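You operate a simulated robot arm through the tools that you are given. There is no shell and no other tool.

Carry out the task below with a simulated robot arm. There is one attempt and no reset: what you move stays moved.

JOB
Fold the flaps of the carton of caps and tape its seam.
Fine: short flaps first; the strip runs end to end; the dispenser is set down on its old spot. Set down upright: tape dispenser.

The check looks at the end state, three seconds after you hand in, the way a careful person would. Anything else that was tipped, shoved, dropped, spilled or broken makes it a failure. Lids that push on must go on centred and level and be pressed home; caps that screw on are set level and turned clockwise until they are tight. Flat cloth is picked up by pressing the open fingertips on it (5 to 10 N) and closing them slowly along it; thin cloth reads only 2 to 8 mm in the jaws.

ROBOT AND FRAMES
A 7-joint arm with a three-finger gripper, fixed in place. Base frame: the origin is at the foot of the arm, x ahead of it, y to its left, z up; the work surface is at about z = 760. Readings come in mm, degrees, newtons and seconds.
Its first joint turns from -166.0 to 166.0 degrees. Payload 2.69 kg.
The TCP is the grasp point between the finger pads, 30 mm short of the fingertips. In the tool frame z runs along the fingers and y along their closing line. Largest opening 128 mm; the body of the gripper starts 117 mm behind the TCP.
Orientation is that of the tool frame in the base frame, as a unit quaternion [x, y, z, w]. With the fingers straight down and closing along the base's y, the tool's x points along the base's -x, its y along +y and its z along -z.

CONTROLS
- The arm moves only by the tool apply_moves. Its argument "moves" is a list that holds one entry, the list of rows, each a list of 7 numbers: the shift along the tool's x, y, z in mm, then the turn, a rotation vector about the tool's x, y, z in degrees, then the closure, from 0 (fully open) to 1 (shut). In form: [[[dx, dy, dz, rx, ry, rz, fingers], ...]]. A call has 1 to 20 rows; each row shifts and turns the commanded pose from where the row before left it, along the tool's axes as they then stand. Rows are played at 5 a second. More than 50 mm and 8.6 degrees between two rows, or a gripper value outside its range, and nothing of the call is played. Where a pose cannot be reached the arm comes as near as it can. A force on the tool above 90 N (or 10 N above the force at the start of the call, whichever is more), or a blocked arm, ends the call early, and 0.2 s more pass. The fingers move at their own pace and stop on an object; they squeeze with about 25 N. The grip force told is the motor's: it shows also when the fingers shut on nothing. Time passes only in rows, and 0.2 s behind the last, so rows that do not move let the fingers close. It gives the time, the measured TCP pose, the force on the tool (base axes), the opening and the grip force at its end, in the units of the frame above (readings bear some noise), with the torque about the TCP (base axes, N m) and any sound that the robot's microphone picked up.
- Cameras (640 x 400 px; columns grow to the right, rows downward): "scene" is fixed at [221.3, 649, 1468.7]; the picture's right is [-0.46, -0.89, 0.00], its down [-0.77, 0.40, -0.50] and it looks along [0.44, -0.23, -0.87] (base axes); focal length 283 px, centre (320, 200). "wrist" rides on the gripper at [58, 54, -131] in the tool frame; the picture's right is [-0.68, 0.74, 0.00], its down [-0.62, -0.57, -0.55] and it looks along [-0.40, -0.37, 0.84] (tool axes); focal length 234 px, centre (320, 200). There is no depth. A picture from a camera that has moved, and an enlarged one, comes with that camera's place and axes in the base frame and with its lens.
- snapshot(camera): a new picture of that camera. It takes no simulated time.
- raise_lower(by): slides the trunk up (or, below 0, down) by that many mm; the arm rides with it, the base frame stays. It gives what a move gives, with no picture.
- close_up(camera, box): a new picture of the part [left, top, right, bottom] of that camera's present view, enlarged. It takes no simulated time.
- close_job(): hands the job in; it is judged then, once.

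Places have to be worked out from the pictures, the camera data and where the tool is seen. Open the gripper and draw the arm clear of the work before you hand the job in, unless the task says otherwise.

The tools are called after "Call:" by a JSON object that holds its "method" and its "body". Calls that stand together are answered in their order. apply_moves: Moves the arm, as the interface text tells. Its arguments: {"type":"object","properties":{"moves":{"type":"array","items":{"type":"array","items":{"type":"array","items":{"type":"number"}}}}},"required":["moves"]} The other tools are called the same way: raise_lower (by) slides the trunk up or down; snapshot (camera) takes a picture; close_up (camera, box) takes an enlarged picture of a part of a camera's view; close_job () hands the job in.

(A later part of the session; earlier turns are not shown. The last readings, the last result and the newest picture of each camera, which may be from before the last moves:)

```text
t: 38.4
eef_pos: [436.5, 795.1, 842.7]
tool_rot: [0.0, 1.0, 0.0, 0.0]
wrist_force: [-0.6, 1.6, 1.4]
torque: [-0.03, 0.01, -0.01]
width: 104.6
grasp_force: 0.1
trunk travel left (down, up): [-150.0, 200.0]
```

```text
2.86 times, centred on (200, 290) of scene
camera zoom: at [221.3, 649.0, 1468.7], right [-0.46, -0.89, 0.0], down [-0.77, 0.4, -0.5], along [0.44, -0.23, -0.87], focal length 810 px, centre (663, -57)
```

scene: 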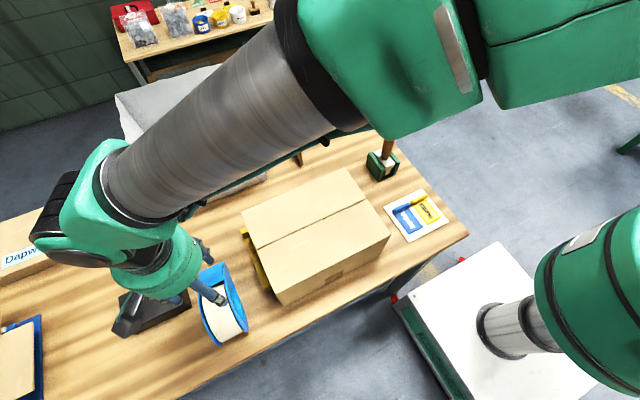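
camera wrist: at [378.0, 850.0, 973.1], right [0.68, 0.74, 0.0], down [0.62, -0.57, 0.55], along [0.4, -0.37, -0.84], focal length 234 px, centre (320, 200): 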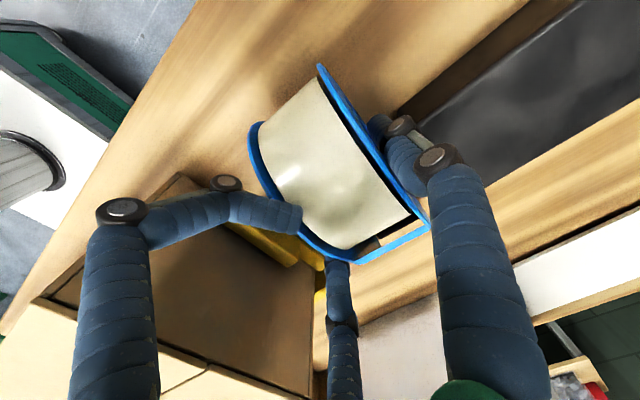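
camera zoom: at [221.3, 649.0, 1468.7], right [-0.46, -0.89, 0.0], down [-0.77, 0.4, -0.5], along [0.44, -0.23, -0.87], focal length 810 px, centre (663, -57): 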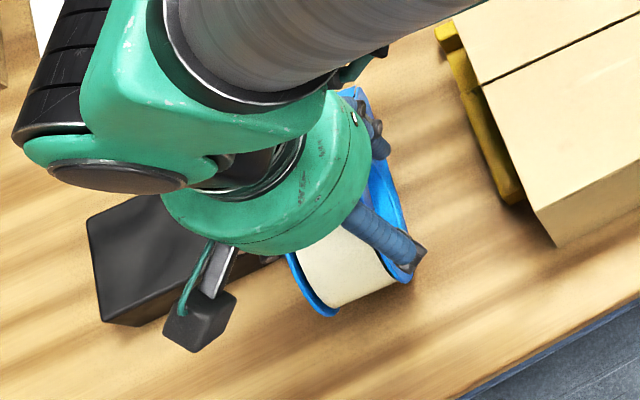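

The opening jumped to 105 mm and the left −y finger appears to be resting on the cheek's edge: this hand really has three fingers, with the pair on the −y side sitting closer in. I'll rise straight up and open fully before trying again.

Call:
{"method": "apply_moves", "body": {"moves": [[[0, 0, -20, 0, 0, 0, 0.3], [0, 0, -30, 0, 0, 0, 0.2], [0, 0, -40, 0, 0, 0, 0], [0, 0, -40, 0, 0, 0, 0], [0, 0, 0, 0, 0, 0, 0]]]}}

Call:
{"method": "snapshot", "body": {"camera": "wrist"}}

Call:
{"method": "close_up", "body": {"camera": "scene", "box": [110, 220, 290, 360]}}

```text
t: 39.6
eef_pos: [440.6, 794.4, 974.8]
tool_rot: [-0.001, 1.0, 0.001, -0.001]
wrist_force: [0.3, 0.2, -0.2]
torque: [0.0, 0.0, 0.0]
width: 128.0
grasp_force: 0.1
trunk travel left (down, up): [-150.0, 200.0]
```

```text
taken
camera wrist: at [381.1, 849.2, 1105.0], right [0.68, 0.74, 0.0], down [0.62, -0.57, 0.55], along [0.4, -0.37, -0.84], focal length 234 px, centre (320, 200)
```

wrist: 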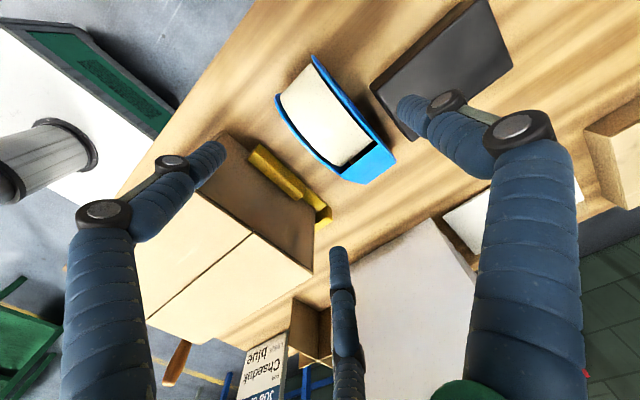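

```text
2.86 times, centred on (200, 290) of scene
camera zoom: at [221.3, 649.0, 1468.7], right [-0.46, -0.89, 0.0], down [-0.77, 0.4, -0.5], along [0.44, -0.23, -0.87], focal length 810 px, centre (663, -57)
```

zoom: 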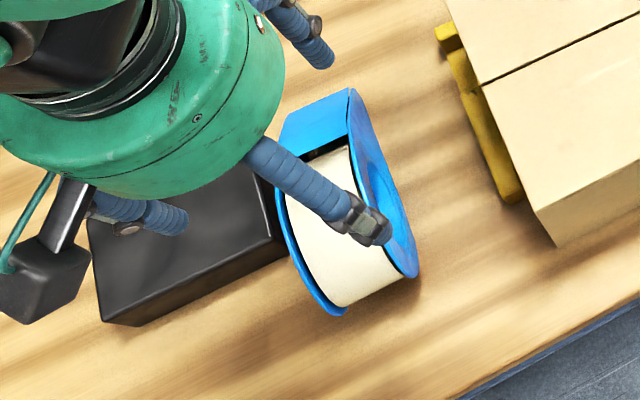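

That contact shoved the dispenser about +40 in x and +15 in y; it is still upright and clear of the black box (original spot: centre y≈793, roll-end x≈338, nose x≈517). The three fingers close radially (thumb at +y, pair at −y), so I'll centre the hand accordingly with full opening and check again before descending.

Call:
{"method": "apply_moves", "body": {"moves": [[[-24.4, 5.5, 0, 0, 0, 0, 0], [0, 0, 25, 0, 0, 0, 0], [0, 0, 0, 0, 0, 0, 0]]]}}

Call:
{"method": "snapshot", "body": {"camera": "wrist"}}

Call:
{"method": "close_up", "body": {"camera": "scene", "box": [110, 220, 290, 360]}}

Call:
{"method": "close_up", "body": {"camera": "wrist", "box": [220, 20, 440, 200]}}

```text
t: 40.4
eef_pos: [465.3, 800.0, 948.3]
tool_rot: [0.0, 1.0, 0.0, 0.0]
wrist_force: [-0.3, 0.1, -0.2]
torque: [-0.01, 0.0, -0.03]
width: 127.9
grasp_force: 0.1
trunk travel left (down, up): [-150.0, 200.0]
```

```text
taken
camera wrist: at [405.7, 854.7, 1078.6], right [0.68, 0.74, 0.0], down [0.62, -0.56, 0.55], along [0.4, -0.37, -0.84], focal length 234 px, centre (320, 200)
```

wrist: 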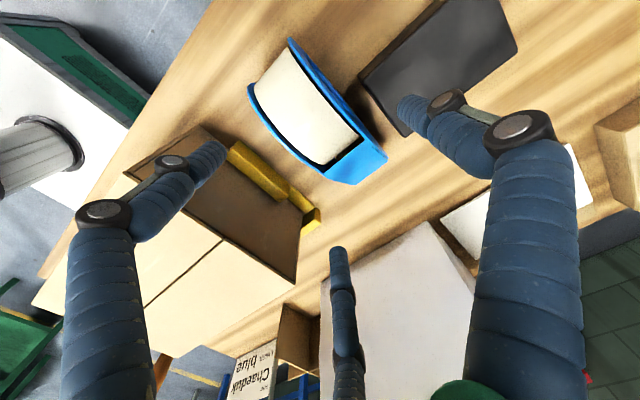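

```text
2.86 times, centred on (200, 290) of scene
camera zoom: at [221.3, 649.0, 1468.7], right [-0.46, -0.89, 0.0], down [-0.77, 0.4, -0.5], along [0.44, -0.23, -0.87], focal length 810 px, centre (663, -57)
```

zoom: 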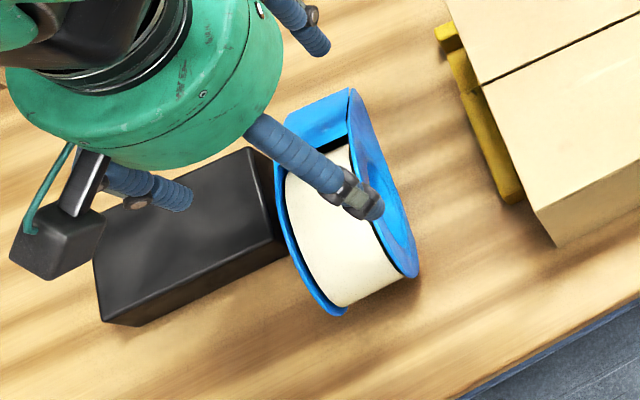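

```text
2.22 times, centred on (330, 110) of wrist
camera zoom: at [405.7, 854.7, 1078.6], right [0.68, 0.74, 0.0], down [0.62, -0.56, 0.55], along [0.4, -0.37, -0.84], focal length 520 px, centre (298, 400)
```

zoom: 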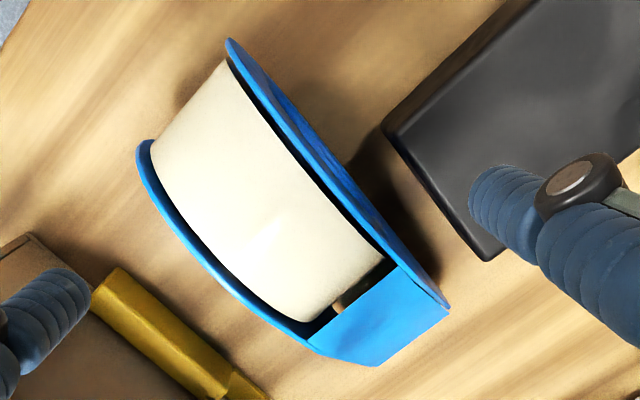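

Dispenser now spans x≈380–554, y≈780–839. With the hand fully open and centred at y=800, all three fingers should clear; I descend to z≈852, keeping the fingertips above the black box.

Call:
{"method": "apply_moves", "body": {"moves": [[[0, 0, 30, 0, 0, 0, 0], [0, 0, 30, 0, 0, 0, 0], [0, 0, 20, 0, 0, 0, 0], [0, 0, 0, 0, 0, 0, 0]]]}}

Call:
{"method": "snapshot", "body": {"camera": "wrist"}}

Call:
{"method": "close_up", "body": {"camera": "scene", "box": [110, 220, 290, 360]}}

```text
t: 41.4
eef_pos: [462.3, 800.8, 868.4]
tool_rot: [0.0, 1.0, 0.0, 0.0]
wrist_force: [-0.4, -0.5, -0.7]
torque: [-0.01, 0.03, 0.0]
width: 127.9
grasp_force: 0.1
trunk travel left (down, up): [-150.0, 200.0]
```

```text
taken
camera wrist: at [402.5, 855.2, 998.5], right [0.68, 0.74, 0.0], down [0.62, -0.56, 0.55], along [0.4, -0.37, -0.84], focal length 234 px, centre (320, 200)
```

wrist: 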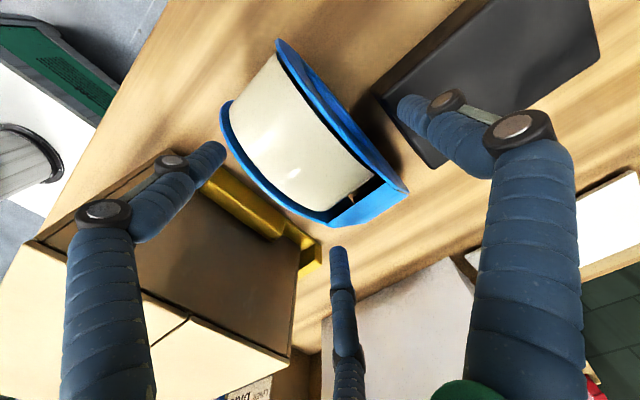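

```text
2.86 times, centred on (200, 290) of scene
camera zoom: at [221.3, 649.0, 1468.7], right [-0.46, -0.89, 0.0], down [-0.77, 0.4, -0.5], along [0.44, -0.23, -0.87], focal length 810 px, centre (663, -57)
```

zoom: 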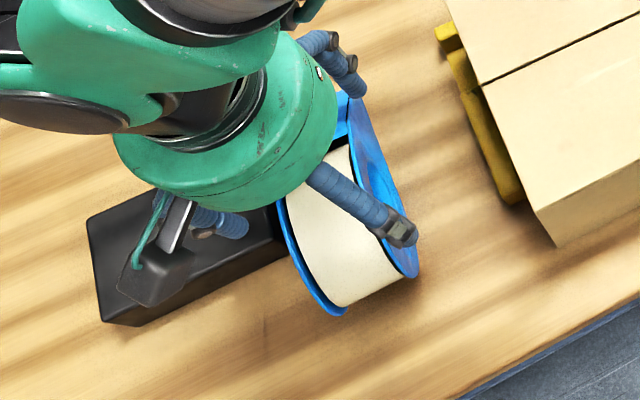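

Clear so far. Lower the last bit and close slowly in steps.

Call:
{"method": "apply_moves", "body": {"moves": [[[0, 0, 14, 0, 0, 0, 0], [0, 0, 0, 0, 0, 0, 0.1], [0, 0, 0, 0, 0, 0, 0.2], [0, 0, 0, 0, 0, 0, 0.25], [0, 0, 0, 0, 0, 0, 0.3]]]}}

Call:
{"method": "snapshot", "body": {"camera": "wrist"}}

Call:
{"method": "close_up", "body": {"camera": "scene", "box": [110, 220, 290, 360]}}

```text
t: 42.6
eef_pos: [462.2, 800.8, 854.2]
tool_rot: [0.001, 1.0, 0.0, 0.0]
wrist_force: [-0.6, -0.8, -0.3]
torque: [0.0, 0.02, 0.0]
width: 89.8
grasp_force: 0.3
trunk travel left (down, up): [-150.0, 200.0]
```

```text
taken
camera wrist: at [402.7, 854.9, 984.7], right [0.68, 0.74, 0.0], down [0.62, -0.56, 0.55], along [0.4, -0.37, -0.84], focal length 234 px, centre (320, 200)
```

wrist: 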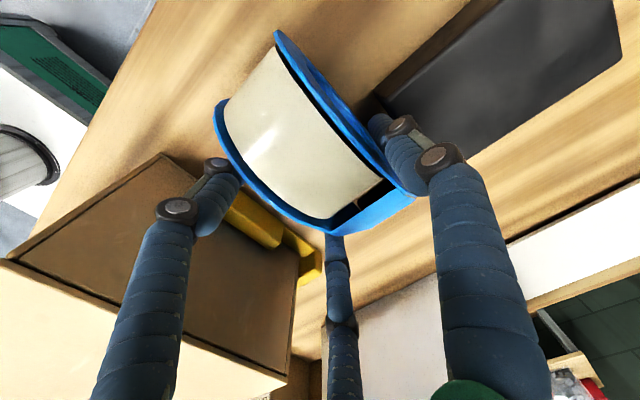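

```text
2.86 times, centred on (200, 290) of scene
camera zoom: at [221.3, 649.0, 1468.7], right [-0.46, -0.89, 0.0], down [-0.77, 0.4, -0.5], along [0.44, -0.23, -0.87], focal length 810 px, centre (663, -57)
```

zoom: 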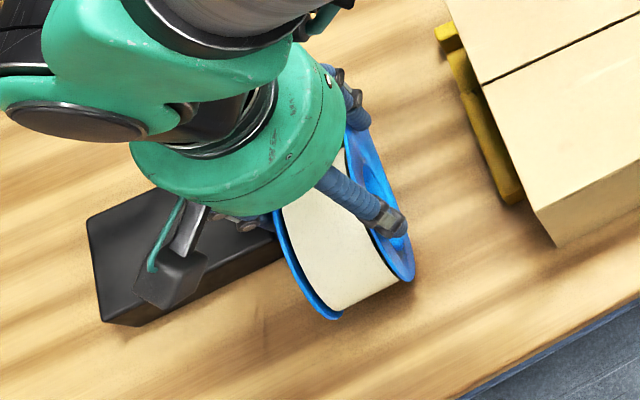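

All three fingers flank the cheeks. Keep closing slowly until the grip holds.

Call:
{"method": "apply_moves", "body": {"moves": [[[0, 0, 0, 0, 0, 0, 0.33], [0, 0, 0, 0, 0, 0, 0.36], [0, 0, 0, 0, 0, 0, 0.39], [0, 0, 0, 0, 0, 0, 0.42], [0, 0, 0, 0, 0, 0, 0.45], [0, 0, 0, 0, 0, 0, 0.5]]]}}

Call:
{"method": "snapshot", "body": {"camera": "wrist"}}

Call:
{"method": "close_up", "body": {"camera": "scene", "box": [110, 220, 290, 360]}}

```text
t: 44.0
eef_pos: [462.7, 800.1, 855.1]
tool_rot: [0.0, 1.0, 0.0, 0.001]
wrist_force: [-0.1, 1.2, 2.0]
torque: [-0.03, -0.04, -0.07]
width: 83.8
grasp_force: 24.6
trunk travel left (down, up): [-150.0, 200.0]
```

```text
taken
camera wrist: at [402.7, 855.0, 984.9], right [0.68, 0.74, 0.0], down [0.62, -0.57, 0.55], along [0.4, -0.37, -0.84], focal length 234 px, centre (320, 200)
```

wrist: 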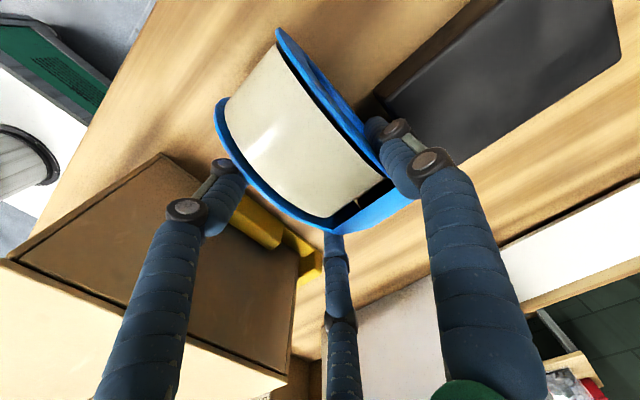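

```text
2.86 times, centred on (200, 290) of scene
camera zoom: at [221.3, 649.0, 1468.7], right [-0.46, -0.89, 0.0], down [-0.77, 0.4, -0.5], along [0.44, -0.23, -0.87], focal length 810 px, centre (663, -57)
```

zoom: 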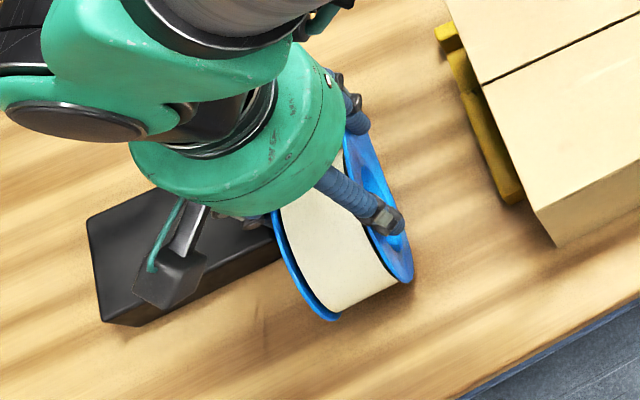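

Grip reads ≈84 mm and 24.6 N. I'll lift a few mm first to check the hold, then higher.

Call:
{"method": "apply_moves", "body": {"moves": [[[0, 0, 0, 0, 0, 0, 0.7], [0, 0, -4, 0, 0, 0, 0.7], [0, 0, -4, 0, 0, 0, 0.7], [0, 0, -8, 0, 0, 0, 0.7], [0, 0, 0, 0, 0, 0, 0.7]]]}}

Call:
{"method": "snapshot", "body": {"camera": "wrist"}}

Call:
{"method": "close_up", "body": {"camera": "scene", "box": [110, 220, 290, 360]}}

```text
t: 45.2
eef_pos: [461.5, 799.9, 869.8]
tool_rot: [0.0, 1.0, 0.0, 0.0]
wrist_force: [0.0, -0.4, -2.9]
torque: [-0.02, 0.03, -0.01]
width: 83.7
grasp_force: 24.8
trunk travel left (down, up): [-150.0, 200.0]
```

```text
taken
camera wrist: at [402.5, 854.4, 1000.6], right [0.68, 0.74, 0.0], down [0.62, -0.56, 0.55], along [0.4, -0.37, -0.84], focal length 234 px, centre (320, 200)
```

wrist: 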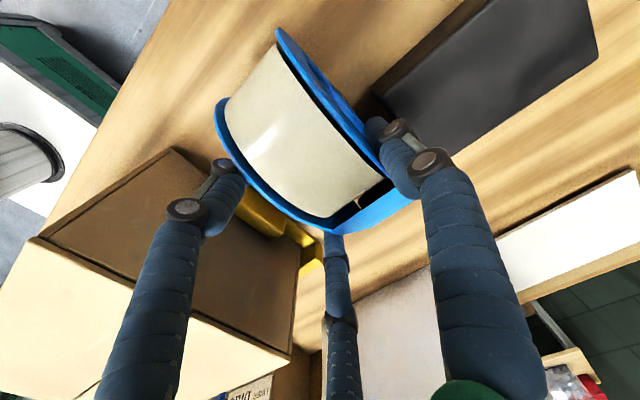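

```text
2.86 times, centred on (200, 290) of scene
camera zoom: at [221.3, 649.0, 1468.7], right [-0.46, -0.89, 0.0], down [-0.77, 0.4, -0.5], along [0.44, -0.23, -0.87], focal length 810 px, centre (663, -57)
```

zoom: 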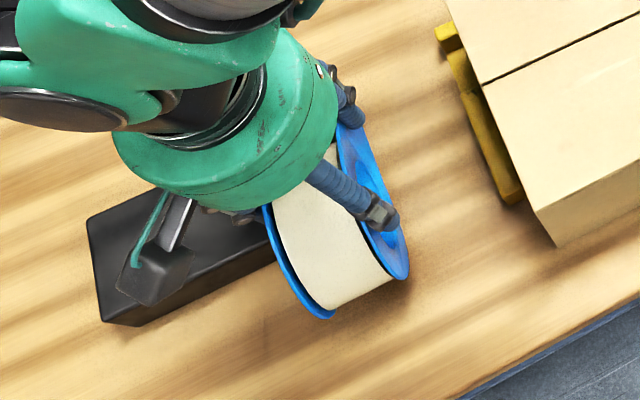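

The dispenser (≈0.3 kg) is held steadily. I'll lift it well up, then turn it so that the nose points to −y along the seam, and view its profile.

Call:
{"method": "apply_moves", "body": {"moves": [[[0, 0, -30, 0, 0, 0, 0.7], [0, 0, -40, 0, 0, 0, 0.7], [0, 0, -40, 0, 0, 0, 0.7], [0, 0, -40, 0, 0, 0, 0.7], [0, 0, -40, 0, 0, 0, 0.7], [0, 0, -40, 0, 0, 0, 0.7], [0, 0, 0, 0, 0, 8.2, 0.7], [0, 0, 0, 0, 0, 8.2, 0.7], [0, 0, 0, 0, 0, 8.2, 0.7], [0, 0, 0, 0, 0, 8.2, 0.7], [0, 0, 0, 0, 0, 8.2, 0.7], [0, 0, 0, 0, 0, 8.2, 0.7], [0, 0, 0, 0, 0, 8.2, 0.7], [0, 0, 0, 0, 0, 8.2, 0.7], [0, 0, 0, 0, 0, 8.2, 0.7], [0, 0, 0, 0, 0, 8.2, 0.7], [0, 0, 0, 0, 0, 8, 0.7], [0, 0, 0, 0, 0, 0, 0.7]]]}}

Call:
{"method": "snapshot", "body": {"camera": "scene"}}

Call:
{"method": "snapshot", "body": {"camera": "wrist"}}

```text
t: 49.0
eef_pos: [462.9, 799.1, 1100.0]
tool_rot: [0.707, 0.707, 0.0, 0.0]
wrist_force: [-1.2, -0.8, -3.0]
torque: [0.01, 0.03, -0.01]
width: 83.2
grasp_force: 25.4
trunk travel left (down, up): [-150.0, 200.0]
```

```text
taken
```

scene: 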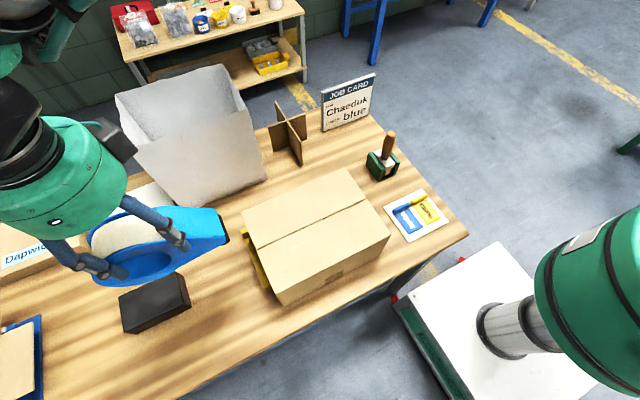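

```text
taken
camera wrist: at [515.8, 859.6, 1230.6], right [0.74, -0.68, 0.0], down [-0.57, -0.62, 0.55], along [-0.37, -0.4, -0.84], focal length 234 px, centre (320, 200)
```

wrist: 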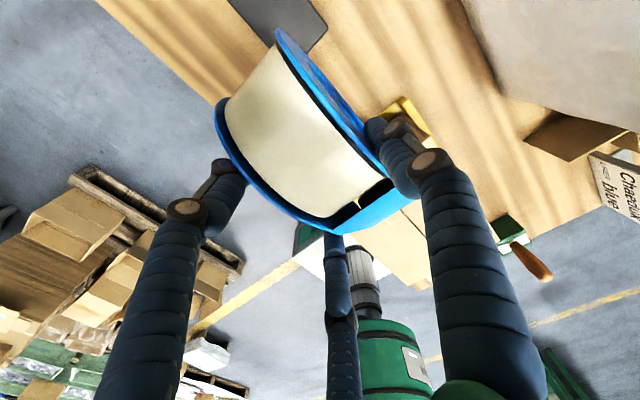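

Nice side view of the dispenser; I'll zoom in on its nose.

Call:
{"method": "close_up", "body": {"camera": "scene", "box": [60, 180, 260, 310]}}

Call:
{"method": "close_up", "body": {"camera": "scene", "box": [170, 190, 250, 260]}}

```text
3.08 times, centred on (160, 245) of scene
camera zoom: at [221.3, 649.0, 1468.7], right [-0.46, -0.89, 0.0], down [-0.77, 0.4, -0.5], along [0.44, -0.23, -0.87], focal length 872 px, centre (812, 62)
```

zoom: 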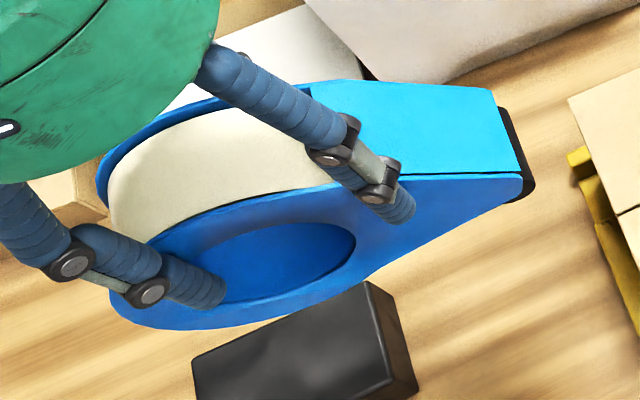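

```text
5.71 times, centred on (210, 225) of scene
camera zoom: at [221.3, 649.0, 1468.7], right [-0.46, -0.89, 0.0], down [-0.77, 0.4, -0.5], along [0.44, -0.23, -0.87], focal length 1620 px, centre (949, 57)
```

zoom: 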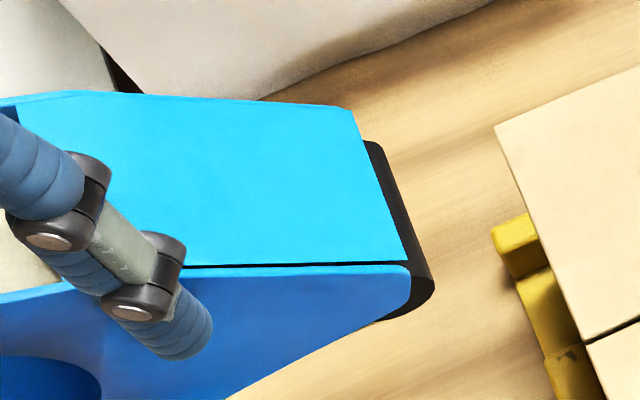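

The nose carries a black roller at its tip, about 95–99 mm from the TCP and roughly level with the dispenser's base. I'll carry it over the carton, with the roller above the −y end of the seam, and check alignment.

Call:
{"method": "apply_moves", "body": {"moves": [[[-42, -2, 0, 0, 0, 0, 0.7], [-42, -2, 0, 0, 0, 0, 0.7], [-42, -2, 7, 0, 0, 0, 0.7], [-42, -2, 7, 0, 0, 0, 0.7], [-42, -2, 7, 0, 0, 0, 0.7], [-42, -2, 10, 0, 0, 0, 0.7], [-42, -2, 10, 0, 0, 0, 0.7], [0, 0, 15, 0, 0, 0, 0.7], [0, 0, 0, 0, 0, 0, 0.7]]]}}

Call:
{"method": "close_up", "body": {"camera": "scene", "box": [220, 110, 420, 290]}}

Call:
{"method": "snapshot", "body": {"camera": "wrist"}}

Call:
{"method": "snapshot", "body": {"camera": "scene"}}

```text
t: 51.0
eef_pos: [447.4, 504.8, 1045.7]
tool_rot: [0.707, 0.707, -0.001, 0.0]
wrist_force: [0.8, -0.1, -2.9]
torque: [0.0, 0.07, -0.01]
width: 83.8
grasp_force: 25.0
trunk travel left (down, up): [-150.0, 200.0]
```

```text
2.22 times, centred on (320, 200) of scene
camera zoom: at [221.3, 649.0, 1468.7], right [-0.46, -0.89, 0.0], down [-0.77, 0.4, -0.5], along [0.44, -0.23, -0.87], focal length 630 px, centre (320, 200)
```

zoom: 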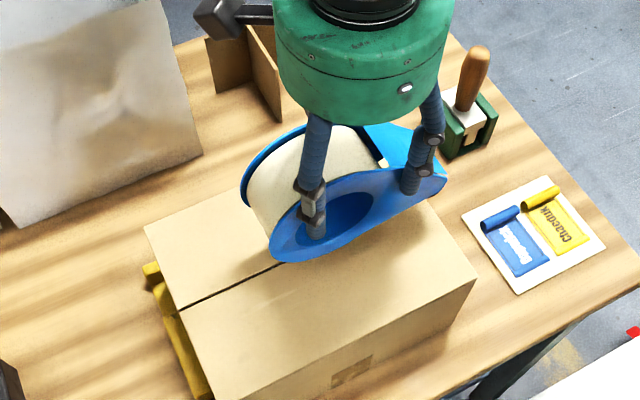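

```text
taken
camera wrist: at [501.6, 564.3, 1176.4], right [0.74, -0.68, 0.0], down [-0.56, -0.62, 0.55], along [-0.37, -0.41, -0.84], focal length 234 px, centre (320, 200)
```

wrist: 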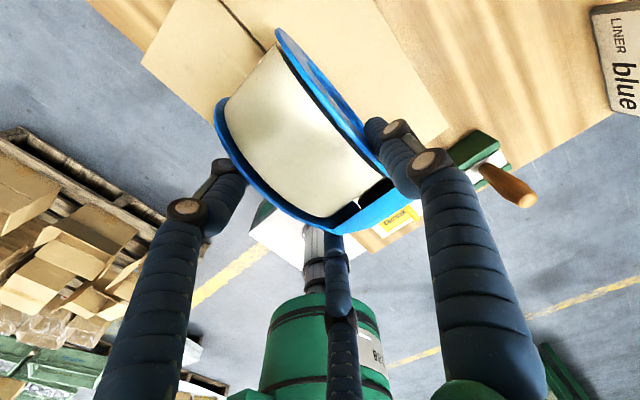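

```text
taken
```

scene: 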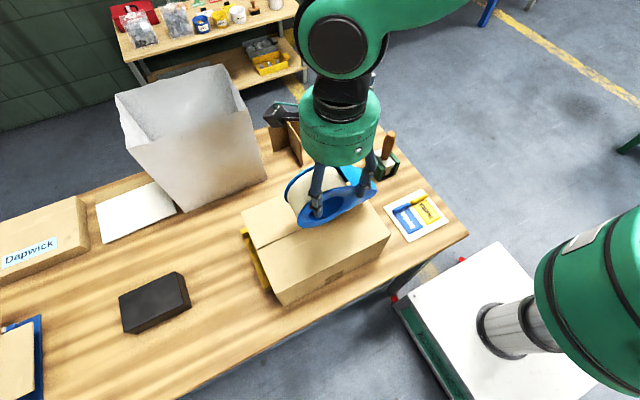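

I'll zoom in on the nose and the roll to check its sideways and yaw alignment with the seam.

Call:
{"method": "close_up", "body": {"camera": "scene", "box": [280, 150, 390, 240]}}

Call:
{"method": "close_up", "body": {"camera": "wrist", "box": [200, 0, 440, 250]}}

```text
4.44 times, centred on (335, 195) of scene
camera zoom: at [221.3, 649.0, 1468.7], right [-0.46, -0.89, 0.0], down [-0.77, 0.4, -0.5], along [0.44, -0.23, -0.87], focal length 1260 px, centre (253, 222)
```

zoom: 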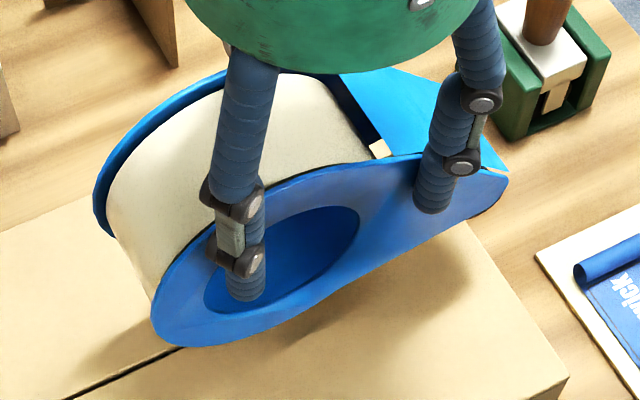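

```text
1.60 times, centred on (320, 125) of wrist
camera zoom: at [501.6, 564.3, 1176.4], right [0.74, -0.68, 0.0], down [-0.56, -0.62, 0.55], along [-0.37, -0.41, -0.84], focal length 375 px, centre (320, 320)
```

zoom: 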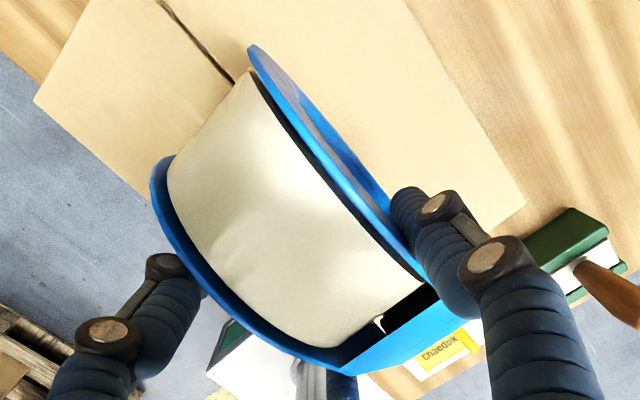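

The dispenser's centre is ≈13 mm to +x of the TCP, so it sits over the seam now. I'll tip the nose down 6° so the roller leads, and lower it to just above the −y end of the seam.

Call:
{"method": "apply_moves", "body": {"moves": [[[0, 0, 0, 0, 3, 0, 0.7], [0, 0, 0, 0, 3, 0, 0.7], [-10, -0.7, 13, 0, 0, 0, 0.7], [-9.6, -0.7, 13, 0, 0, 0, 0.7], [0, 0, 0, 0, 0, 0, 0.7]]]}}

Call:
{"method": "close_up", "body": {"camera": "scene", "box": [280, 150, 410, 250]}}

```text
t: 52.2
eef_pos: [448.2, 488.6, 1017.2]
tool_rot: [0.706, 0.707, 0.037, -0.037]
wrist_force: [0.4, 0.4, -2.8]
torque: [0.01, 0.04, 0.01]
width: 83.8
grasp_force: 24.9
trunk travel left (down, up): [-150.0, 200.0]
```

```text
4.00 times, centred on (345, 200) of scene
camera zoom: at [221.3, 649.0, 1468.7], right [-0.46, -0.89, 0.0], down [-0.77, 0.4, -0.5], along [0.44, -0.23, -0.87], focal length 1134 px, centre (220, 200)
```

zoom: 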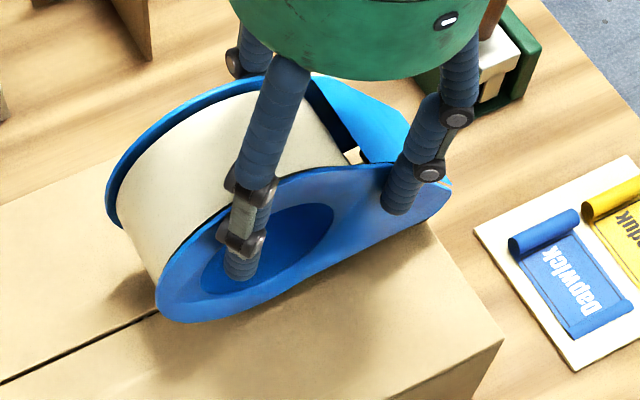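

Tilt is as intended and the roller is just above the end edge. Lower in small steps while watching the force.

Call:
{"method": "apply_moves", "body": {"moves": [[[-0.21, 0, 2, 0, 0, 0, 0.7], [-0.21, 0, 2, 0, 0, 0, 0.7], [-0.21, 0, 2, 0, 0, 0, 0.7], [-0.21, 0, 2, 0, 0, 0, 0.7], [0, 0, 0, 0, 0, 0, 0.7]]]}}

Call:
{"method": "apply_moves", "body": {"moves": [[[-0.21, 0, 2, 0, 0, 0, 0.7], [0, 0, 0, 0, 0, 0, 0.7]]]}}

Call:
{"method": "apply_moves", "body": {"moves": [[[-0.21, 0, 2, 0, 0, 0, 0.7], [0, 0, 0, 0, 0, 0, 0.7]]]}}

```text
t: 53.4
eef_pos: [448.4, 488.6, 1009.1]
tool_rot: [0.706, 0.707, 0.038, -0.037]
wrist_force: [1.5, -0.7, 0.7]
torque: [-0.22, -0.14, 0.03]
width: 83.6
grasp_force: 25.5
trunk travel left (down, up): [-150.0, 200.0]
```

```text
t: 54.0
eef_pos: [448.6, 489.7, 1007.9]
tool_rot: [0.706, 0.706, 0.037, -0.037]
wrist_force: [-3.8, 2.0, 11.7]
torque: [-1.02, 0.16, -0.2]
width: 83.4
grasp_force: 24.6
trunk travel left (down, up): [-150.0, 200.0]
```

```text
t: 54.6
eef_pos: [448.4, 490.0, 1005.8]
tool_rot: [0.706, 0.707, 0.038, -0.037]
wrist_force: [2.8, 9.7, 16.6]
torque: [-0.45, -0.36, 0.27]
width: 83.9
grasp_force: 24.9
trunk travel left (down, up): [-150.0, 200.0]
```

Contact started at TCP z≈1009 and I am now pressing about 20 N, more than wanted; I'll back off 2 mm and look.

Call:
{"method": "apply_moves", "body": {"moves": [[[0.2, 0, -2, 0, 0, 0, 0.7], [0, 0, 0, 0, 0, 0, 0.7]]]}}

Call:
{"method": "close_up", "body": {"camera": "scene", "box": [270, 150, 410, 250]}}

Call:
{"method": "close_up", "body": {"camera": "wrist", "box": [200, 0, 440, 250]}}

```text
t: 55.2
eef_pos: [445.9, 488.2, 1006.0]
tool_rot: [0.706, 0.706, 0.036, -0.037]
wrist_force: [2.6, 0.9, 3.2]
torque: [-0.31, -0.34, 0.24]
width: 83.9
grasp_force: 24.7
trunk travel left (down, up): [-150.0, 200.0]
```

```text
4.00 times, centred on (340, 200) of scene
camera zoom: at [221.3, 649.0, 1468.7], right [-0.46, -0.89, 0.0], down [-0.77, 0.4, -0.5], along [0.44, -0.23, -0.87], focal length 1134 px, centre (240, 200)
```

zoom: 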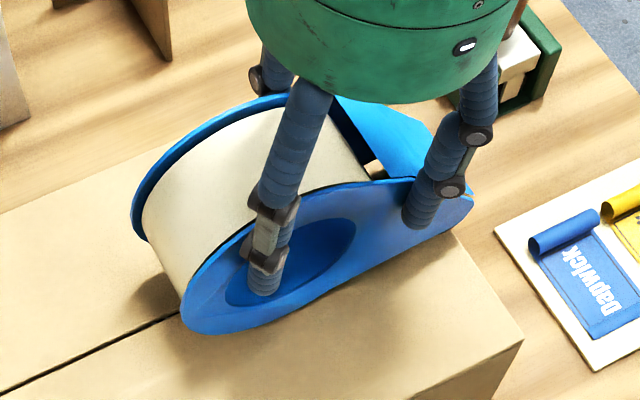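

```text
1.60 times, centred on (320, 125) of wrist
camera zoom: at [499.2, 533.5, 1142.0], right [0.74, -0.67, -0.07], down [-0.56, -0.67, 0.48], along [-0.37, -0.32, -0.87], focal length 375 px, centre (320, 320)
```

zoom: 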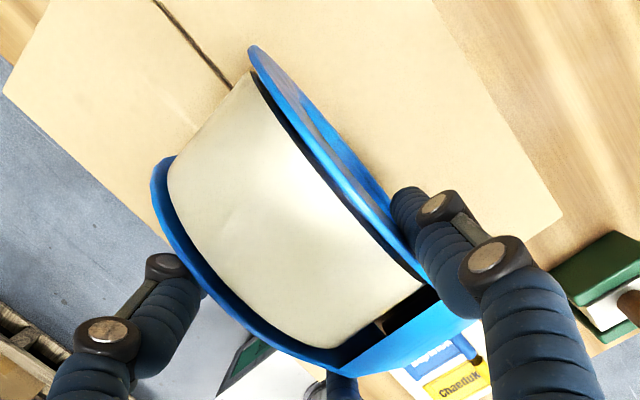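

Pressing ≈6 N at the nose, contact about 70 mm from the TCP (y≈415), on the seam line. I'll ease the nose a few mm toward the −y edge so that the strip begins right at the end, watching the force.

Call:
{"method": "apply_moves", "body": {"moves": [[[-1.99, 0, -0.4, 0, 0, 0, 0.7], [-1.99, 0, -0.21, 0, 0, 0, 0.7], [-1.99, 0, -0.21, 0, 0, 0, 0.7], [0, 0, 0, 0, 0, 0, 0.7]]]}}

Call:
{"method": "close_up", "body": {"camera": "scene", "box": [270, 150, 410, 250]}}

```text
t: 56.2
eef_pos: [447.4, 483.7, 1006.1]
tool_rot: [0.706, 0.706, 0.037, -0.037]
wrist_force: [-1.2, 1.2, 2.5]
torque: [-0.19, 0.06, -0.04]
width: 83.8
grasp_force: 25.2
trunk travel left (down, up): [-150.0, 200.0]
```

```text
4.00 times, centred on (340, 200) of scene
camera zoom: at [221.3, 649.0, 1468.7], right [-0.46, -0.89, 0.0], down [-0.77, 0.4, -0.5], along [0.44, -0.23, -0.87], focal length 1134 px, centre (240, 200)
```

zoom: 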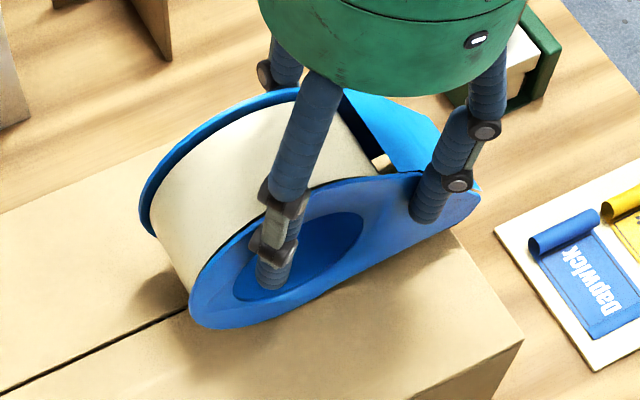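

Pressing ≈5 N with the nose at the very end of the seam. Now drag toward +y, first a short stretch to see whether tape is being laid.

Call:
{"method": "apply_moves", "body": {"moves": [[[2.98, 0, 0.31, 0, 0, 0, 0.7], [4.97, 0, 0.52, 0, 0, 0, 0.7], [4.97, 0, 0.52, 0, 0, 0, 0.7], [6.96, 0, 0.73, 0, 0, 0, 0.7], [6.96, 0, 0.73, 0, 0, 0, 0.7], [6.96, 0, 0.73, 0, 0, 0, 0.7]]]}}

Call:
{"method": "close_up", "body": {"camera": "scene", "box": [270, 150, 410, 250]}}

Call:
{"method": "snapshot", "body": {"camera": "wrist"}}

```text
t: 57.6
eef_pos: [447.0, 517.7, 1006.2]
tool_rot: [0.705, 0.707, 0.037, -0.037]
wrist_force: [0.6, 0.3, -0.5]
torque: [-0.13, 0.02, 0.02]
width: 83.9
grasp_force: 25.1
trunk travel left (down, up): [-150.0, 200.0]
```

```text
4.00 times, centred on (340, 200) of scene
camera zoom: at [221.3, 649.0, 1468.7], right [-0.46, -0.89, 0.0], down [-0.77, 0.4, -0.5], along [0.44, -0.23, -0.87], focal length 1134 px, centre (240, 200)
```

zoom: 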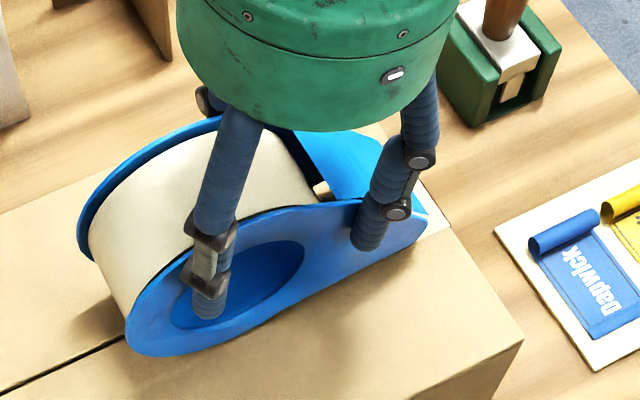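

```text
taken
camera wrist: at [500.1, 561.8, 1142.3], right [0.74, -0.67, -0.07], down [-0.56, -0.67, 0.48], along [-0.37, -0.31, -0.87], focal length 234 px, centre (320, 200)
```

wrist: 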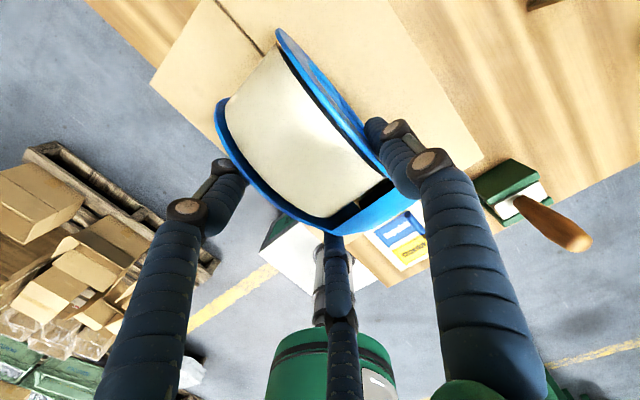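

A pale strip is appearing behind the nose right from the edge, so tape is being laid. I'll press a touch more and keep dragging steadily.

Call:
{"method": "apply_moves", "body": {"moves": [[[6.9, 0, 1.4, 0, 0, 0, 0.7], [6.96, 0.1, 0.73, 0, 0, 0, 0.7], [6.96, 0, 0.73, 0, 0, 0, 0.7], [6.96, 0.1, 0.73, 0, 0, 0, 0.7], [6.96, 0, 0.73, 0, 0, 0, 0.7], [6.96, 0.1, 0.73, 0, 0, 0, 0.7], [6.96, 0, 0.73, 0, 0, 0, 0.7], [6.96, 0.1, 0.73, 0, 0, 0, 0.7], [6.96, 0, 0.73, 0, 0, 0, 0.7], [6.96, 0.1, 0.73, 0, 0, 0, 0.7]]]}}

Call:
{"method": "close_up", "body": {"camera": "scene", "box": [230, 150, 410, 290]}}

```text
t: 59.8
eef_pos: [447.2, 588.0, 1006.0]
tool_rot: [0.706, 0.706, 0.037, -0.037]
wrist_force: [-0.1, -0.4, -2.7]
torque: [0.04, 0.04, 0.02]
width: 83.6
grasp_force: 24.7
trunk travel left (down, up): [-150.0, 200.0]
```

```text
2.86 times, centred on (320, 220) of scene
camera zoom: at [221.3, 649.0, 1468.7], right [-0.46, -0.89, 0.0], down [-0.77, 0.4, -0.5], along [0.44, -0.23, -0.87], focal length 810 px, centre (320, 143)
```

zoom: 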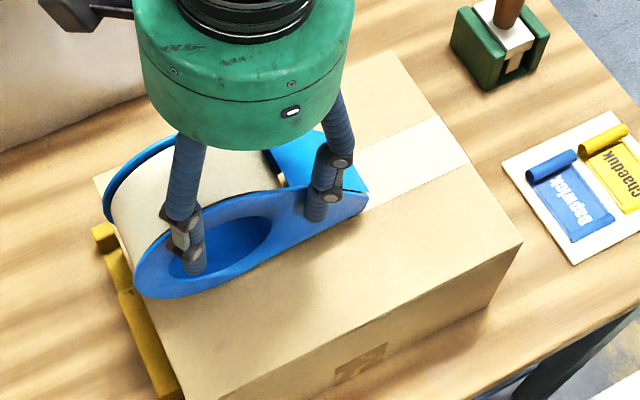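

The strip is continuous so far, but the force shows contact has faded; I'll lower a couple of mm in place to regain pressure before going on.

Call:
{"method": "apply_moves", "body": {"moves": [[[-0.1, 0, 1, 0, 0, 0, 0.7], [-0.1, 0, 1, 0, 0, 0, 0.7], [0, 0, 0, 0, 0, 0, 0.7]]]}}

Call:
{"method": "close_up", "body": {"camera": "scene", "box": [310, 170, 390, 230]}}

```text
t: 60.6
eef_pos: [447.5, 588.3, 1006.0]
tool_rot: [0.706, 0.706, 0.038, -0.037]
wrist_force: [-1.3, 2.4, 9.9]
torque: [-0.59, 0.06, -0.1]
width: 83.6
grasp_force: 25.1
trunk travel left (down, up): [-150.0, 200.0]
```

```text
6.67 times, centred on (350, 200) of scene
camera zoom: at [221.3, 649.0, 1468.7], right [-0.46, -0.89, 0.0], down [-0.77, 0.4, -0.5], along [0.44, -0.23, -0.87], focal length 1890 px, centre (120, 200)
```

zoom: 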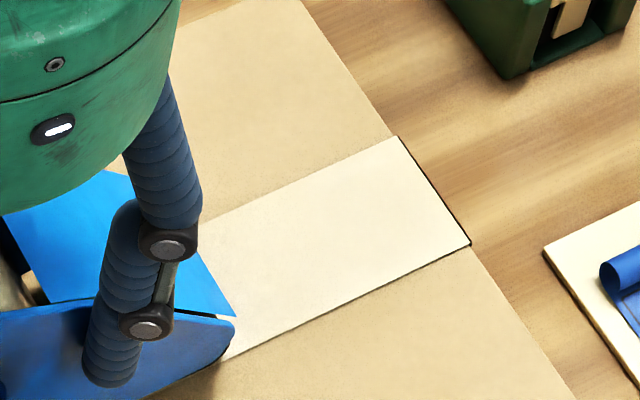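

The strip starts exactly at the box edge, and pressure is back (≈12 N). I'll ease 0.5 mm and continue the drag.

Call:
{"method": "apply_moves", "body": {"moves": [[[6.96, 0, 0.3, 0, 0, 0, 0.7], [6.96, 0.1, 0.73, 0, 0, 0, 0.7], [6.96, 0, 0.73, 0, 0, 0, 0.7], [6.96, 0.1, 0.73, 0, 0, 0, 0.7], [6.96, 0, 0.73, 0, 0, 0, 0.7], [6.96, 0.1, 0.73, 0, 0, 0, 0.7], [6.96, 0, 0.73, 0, 0, 0, 0.7], [6.96, 0.1, 0.73, 0, 0, 0, 0.7]]]}}

Call:
{"method": "close_up", "body": {"camera": "scene", "box": [230, 150, 410, 290]}}

```text
t: 62.4
eef_pos: [448.8, 643.4, 1005.0]
tool_rot: [0.706, 0.706, 0.037, -0.037]
wrist_force: [-0.1, -1.2, 0.8]
torque: [-0.36, -0.04, 0.05]
width: 83.6
grasp_force: 25.3
trunk travel left (down, up): [-150.0, 200.0]
```

```text
2.86 times, centred on (320, 220) of scene
camera zoom: at [221.3, 649.0, 1468.7], right [-0.46, -0.89, 0.0], down [-0.77, 0.4, -0.5], along [0.44, -0.23, -0.87], focal length 810 px, centre (320, 143)
```

zoom: 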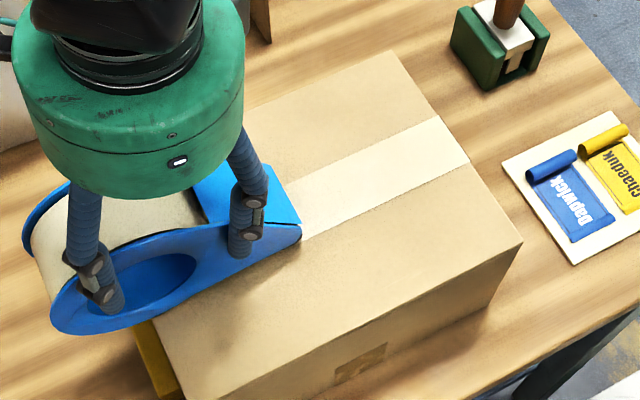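

The strip is straight and continuous. Continue, slightly lower, toward the +y end.

Call:
{"method": "apply_moves", "body": {"moves": [[[6.9, 0, 1.2, 0, 0, 0, 0.7], [6.96, 0, 0.73, 0, 0, 0, 0.7], [6.96, 0, 0.73, 0, 0, 0, 0.7], [6.96, 0, 0.78, 0, 0, 0, 0.7], [6.96, 0, 0.73, 0, 0, 0, 0.7], [6.96, 0, 0.78, 0, 0, 0, 0.7], [6.96, 0, 0.73, 0, 0, 0, 0.7], [6.96, 0, 0.73, 0, 0, 0, 0.7], [6.96, 0, 0.73, 0, 0, 0, 0.7], [6.96, 0, 0.73, 0, 0, 0, 0.7]]]}}

Call:
{"method": "close_up", "body": {"camera": "scene", "box": [200, 150, 380, 290]}}

```text
t: 64.6
eef_pos: [447.5, 715.3, 1004.5]
tool_rot: [0.706, 0.706, 0.037, -0.036]
wrist_force: [0.0, -2.1, 3.3]
torque: [-0.56, -0.01, 0.03]
width: 83.8
grasp_force: 25.6
trunk travel left (down, up): [-150.0, 200.0]
```

```text
2.86 times, centred on (290, 220) of scene
camera zoom: at [221.3, 649.0, 1468.7], right [-0.46, -0.89, 0.0], down [-0.77, 0.4, -0.5], along [0.44, -0.23, -0.87], focal length 810 px, centre (406, 143)
```

zoom: 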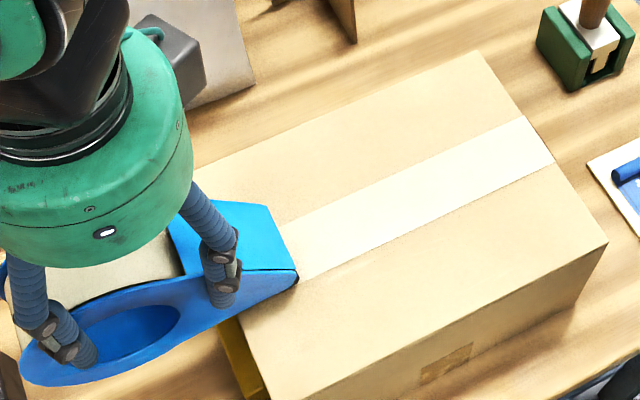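

About 35 mm of seam remain. Drag through and slightly past the +y edge.

Call:
{"method": "apply_moves", "body": {"moves": [[[6.96, 0, 0.73, 0, 0, 0, 0.7], [6.96, 0, 0.73, 0, 0, 0, 0.7], [6.96, 0, 0.73, 0, 0, 0, 0.7], [4.97, 0, 0.52, 0, 0, 0, 0.7], [4.97, 0, 0.52, 0, 0, 0, 0.7], [4.97, 0, 0.52, 0, 0, 0, 0.7]]]}}

Call:
{"method": "close_up", "body": {"camera": "scene", "box": [180, 170, 340, 290]}}

```text
t: 66.0
eef_pos: [448.3, 750.0, 1005.6]
tool_rot: [0.706, 0.706, 0.038, -0.036]
wrist_force: [0.4, 0.1, -2.4]
torque: [0.02, 0.02, 0.04]
width: 83.6
grasp_force: 24.6
trunk travel left (down, up): [-150.0, 200.0]
```

```text
3.33 times, centred on (260, 230) of scene
camera zoom: at [221.3, 649.0, 1468.7], right [-0.46, -0.89, 0.0], down [-0.77, 0.4, -0.5], along [0.44, -0.23, -0.87], focal length 945 px, centre (520, 100)
```

zoom: 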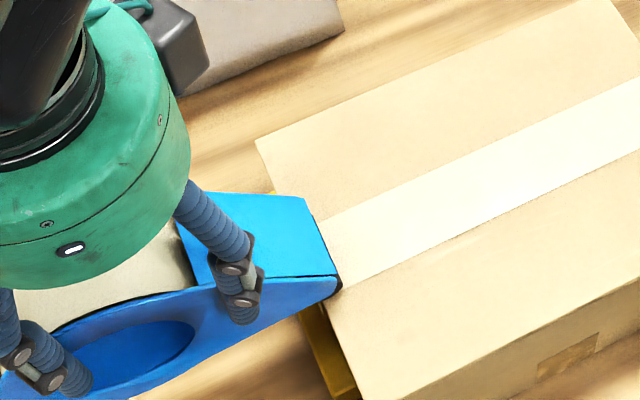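

Contact has just dropped off, suggesting the roller is at the edge. I'll move on another 14 mm at the same height and look at the strip's end.

Call:
{"method": "apply_moves", "body": {"moves": [[[6.96, 0, 0.73, 0, 0, 0, 0.7], [6.96, 0, 0.73, 0, 0, 0, 0.7], [0, 0, 0, 0, 0, 0, 0.7]]]}}

Call:
{"method": "close_up", "body": {"camera": "scene", "box": [200, 190, 300, 280]}}

Call:
{"method": "close_up", "body": {"camera": "scene", "box": [230, 160, 400, 310]}}

```text
t: 66.8
eef_pos: [448.1, 764.3, 1005.0]
tool_rot: [0.706, 0.706, 0.037, -0.038]
wrist_force: [0.1, 1.1, -3.2]
torque: [-0.02, -0.01, -0.01]
width: 83.6
grasp_force: 24.7
trunk travel left (down, up): [-150.0, 200.0]
```

```text
4.44 times, centred on (250, 235) of scene
camera zoom: at [221.3, 649.0, 1468.7], right [-0.46, -0.89, 0.0], down [-0.77, 0.4, -0.5], along [0.44, -0.23, -0.87], focal length 1260 px, centre (631, 44)
```

zoom: 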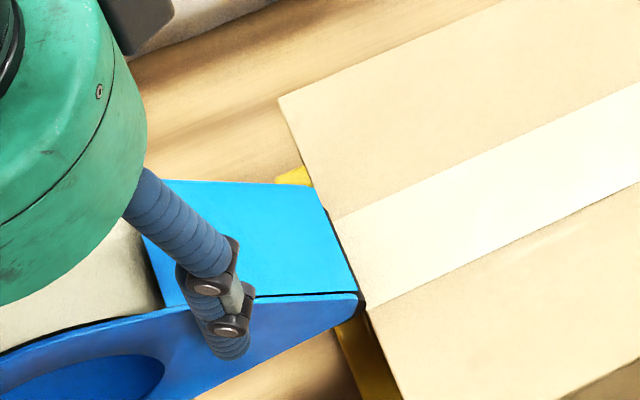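

```text
2.67 times, centred on (315, 235) of scene
camera zoom: at [221.3, 649.0, 1468.7], right [-0.46, -0.89, 0.0], down [-0.77, 0.4, -0.5], along [0.44, -0.23, -0.87], focal length 756 px, centre (333, 107)
```

zoom: 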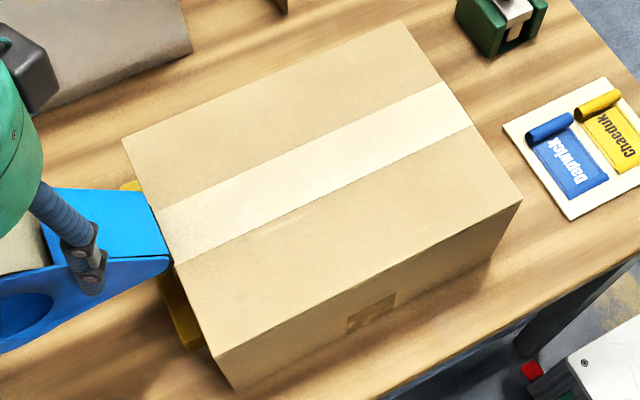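

The strip now runs edge to edge, centred on the seam (x≈458, ≈52 wide). I'll lift away, level the dispenser, and turn it back to its original heading.

Call:
{"method": "apply_moves", "body": {"moves": [[[1, 0, -10, 0, 0, 0, 0.7], [3, 0, -25, 0, 0, 0, 0.7], [4, 0, -35, 0, 0, 0, 0.7], [0, 0, 0, 0, -3, 0, 0.7], [0, 0, 0, 0, -3, 0, 0.7], [0, 0, 0, 0, 0, -8.2, 0.7], [0, 0, 0, 0, 0, -8.2, 0.7], [0, 0, 0, 0, 0, -8.2, 0.7], [0, 0, 0, 0, 0, -8.2, 0.7], [0, 0, 0, 0, 0, -8.2, 0.7], [0, 0, 0, 0, 0, -8.2, 0.7], [0, 0, 0, 0, 0, -8.2, 0.7], [0, 0, 0, 0, 0, -8.2, 0.7], [0, 0, 0, 0, 0, -8.2, 0.7], [0, 0, 0, 0, 0, -8.2, 0.7], [0, 0, 0, 0, 0, -8, 0.7], [0, 0, 0, 0, 0, 0, 0.7]]]}}

Call:
{"method": "snapshot", "body": {"camera": "scene"}}

Call:
{"method": "snapshot", "body": {"camera": "wrist"}}

```text
t: 70.4
eef_pos: [446.5, 765.6, 1075.6]
tool_rot: [0.0, 1.0, 0.001, 0.0]
wrist_force: [0.2, -0.4, -2.5]
torque: [-0.04, 0.0, 0.0]
width: 83.5
grasp_force: 24.9
trunk travel left (down, up): [-150.0, 200.0]
```

```text
taken
```

scene: 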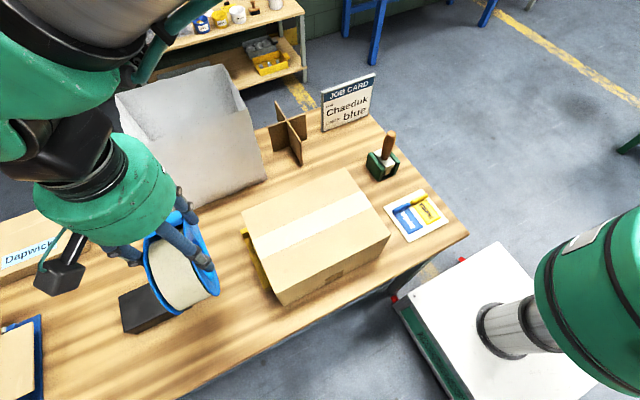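

```text
taken
camera wrist: at [388.7, 819.4, 1206.0], right [0.67, 0.74, 0.0], down [0.62, -0.56, 0.55], along [0.4, -0.37, -0.84], focal length 234 px, centre (320, 200)
```

wrist: 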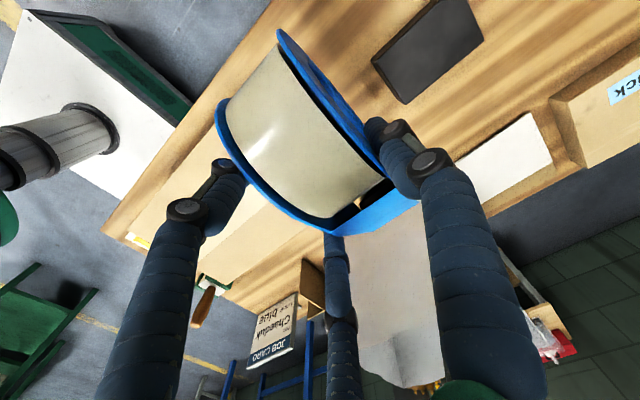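

No slip in the hand (the wrist view matches the one at pickup). Now move over the old spot and descend to just above the table.

Call:
{"method": "apply_moves", "body": {"moves": [[[23, 12, 0, 0, 0, 0, 0.7], [0, 0, 40, 0, 0, 0, 0.7], [0, 0, 40, 0, 0, 0, 0.7], [0, 0, 40, 0, 0, 0, 0.7], [0, 0, 40, 0, 0, 0, 0.7], [0, 0, 30, 0, 0, 0, 0.7], [0, 0, 10, 0, 0, 0, 0.7], [0, 0, 0, 0, 0, 0, 0.7]]]}}

Call:
{"method": "close_up", "body": {"camera": "scene", "box": [100, 220, 300, 360]}}

Call:
{"method": "snapshot", "body": {"camera": "wrist"}}

```text
t: 72.2
eef_pos: [426.1, 780.4, 874.9]
tool_rot: [-0.001, 1.0, 0.0, 0.0]
wrist_force: [0.7, 0.0, -2.7]
torque: [-0.04, 0.01, -0.02]
width: 83.5
grasp_force: 25.1
trunk travel left (down, up): [-150.0, 200.0]
```

```text
2.86 times, centred on (200, 290) of scene
camera zoom: at [221.3, 649.0, 1468.7], right [-0.46, -0.89, 0.0], down [-0.77, 0.4, -0.5], along [0.44, -0.23, -0.87], focal length 810 px, centre (663, -57)
```

zoom: 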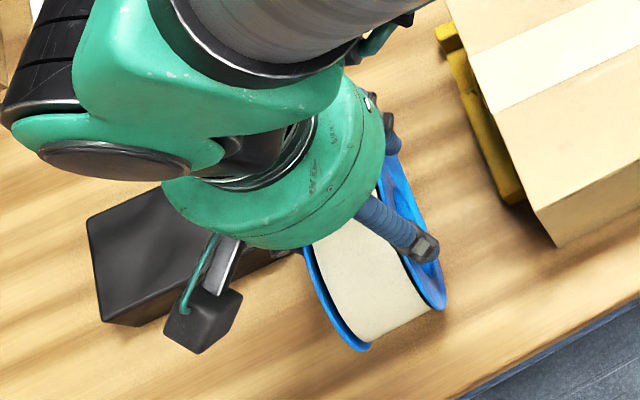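

```text
taken
camera wrist: at [367.6, 834.5, 1005.5], right [0.68, 0.74, 0.0], down [0.62, -0.57, 0.55], along [0.4, -0.37, -0.84], focal length 234 px, centre (320, 200)
```

wrist: 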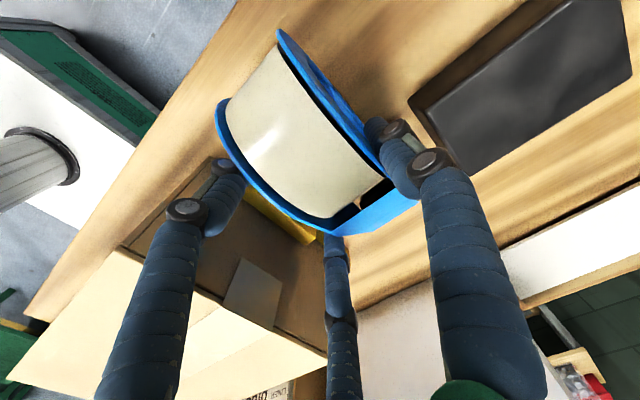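

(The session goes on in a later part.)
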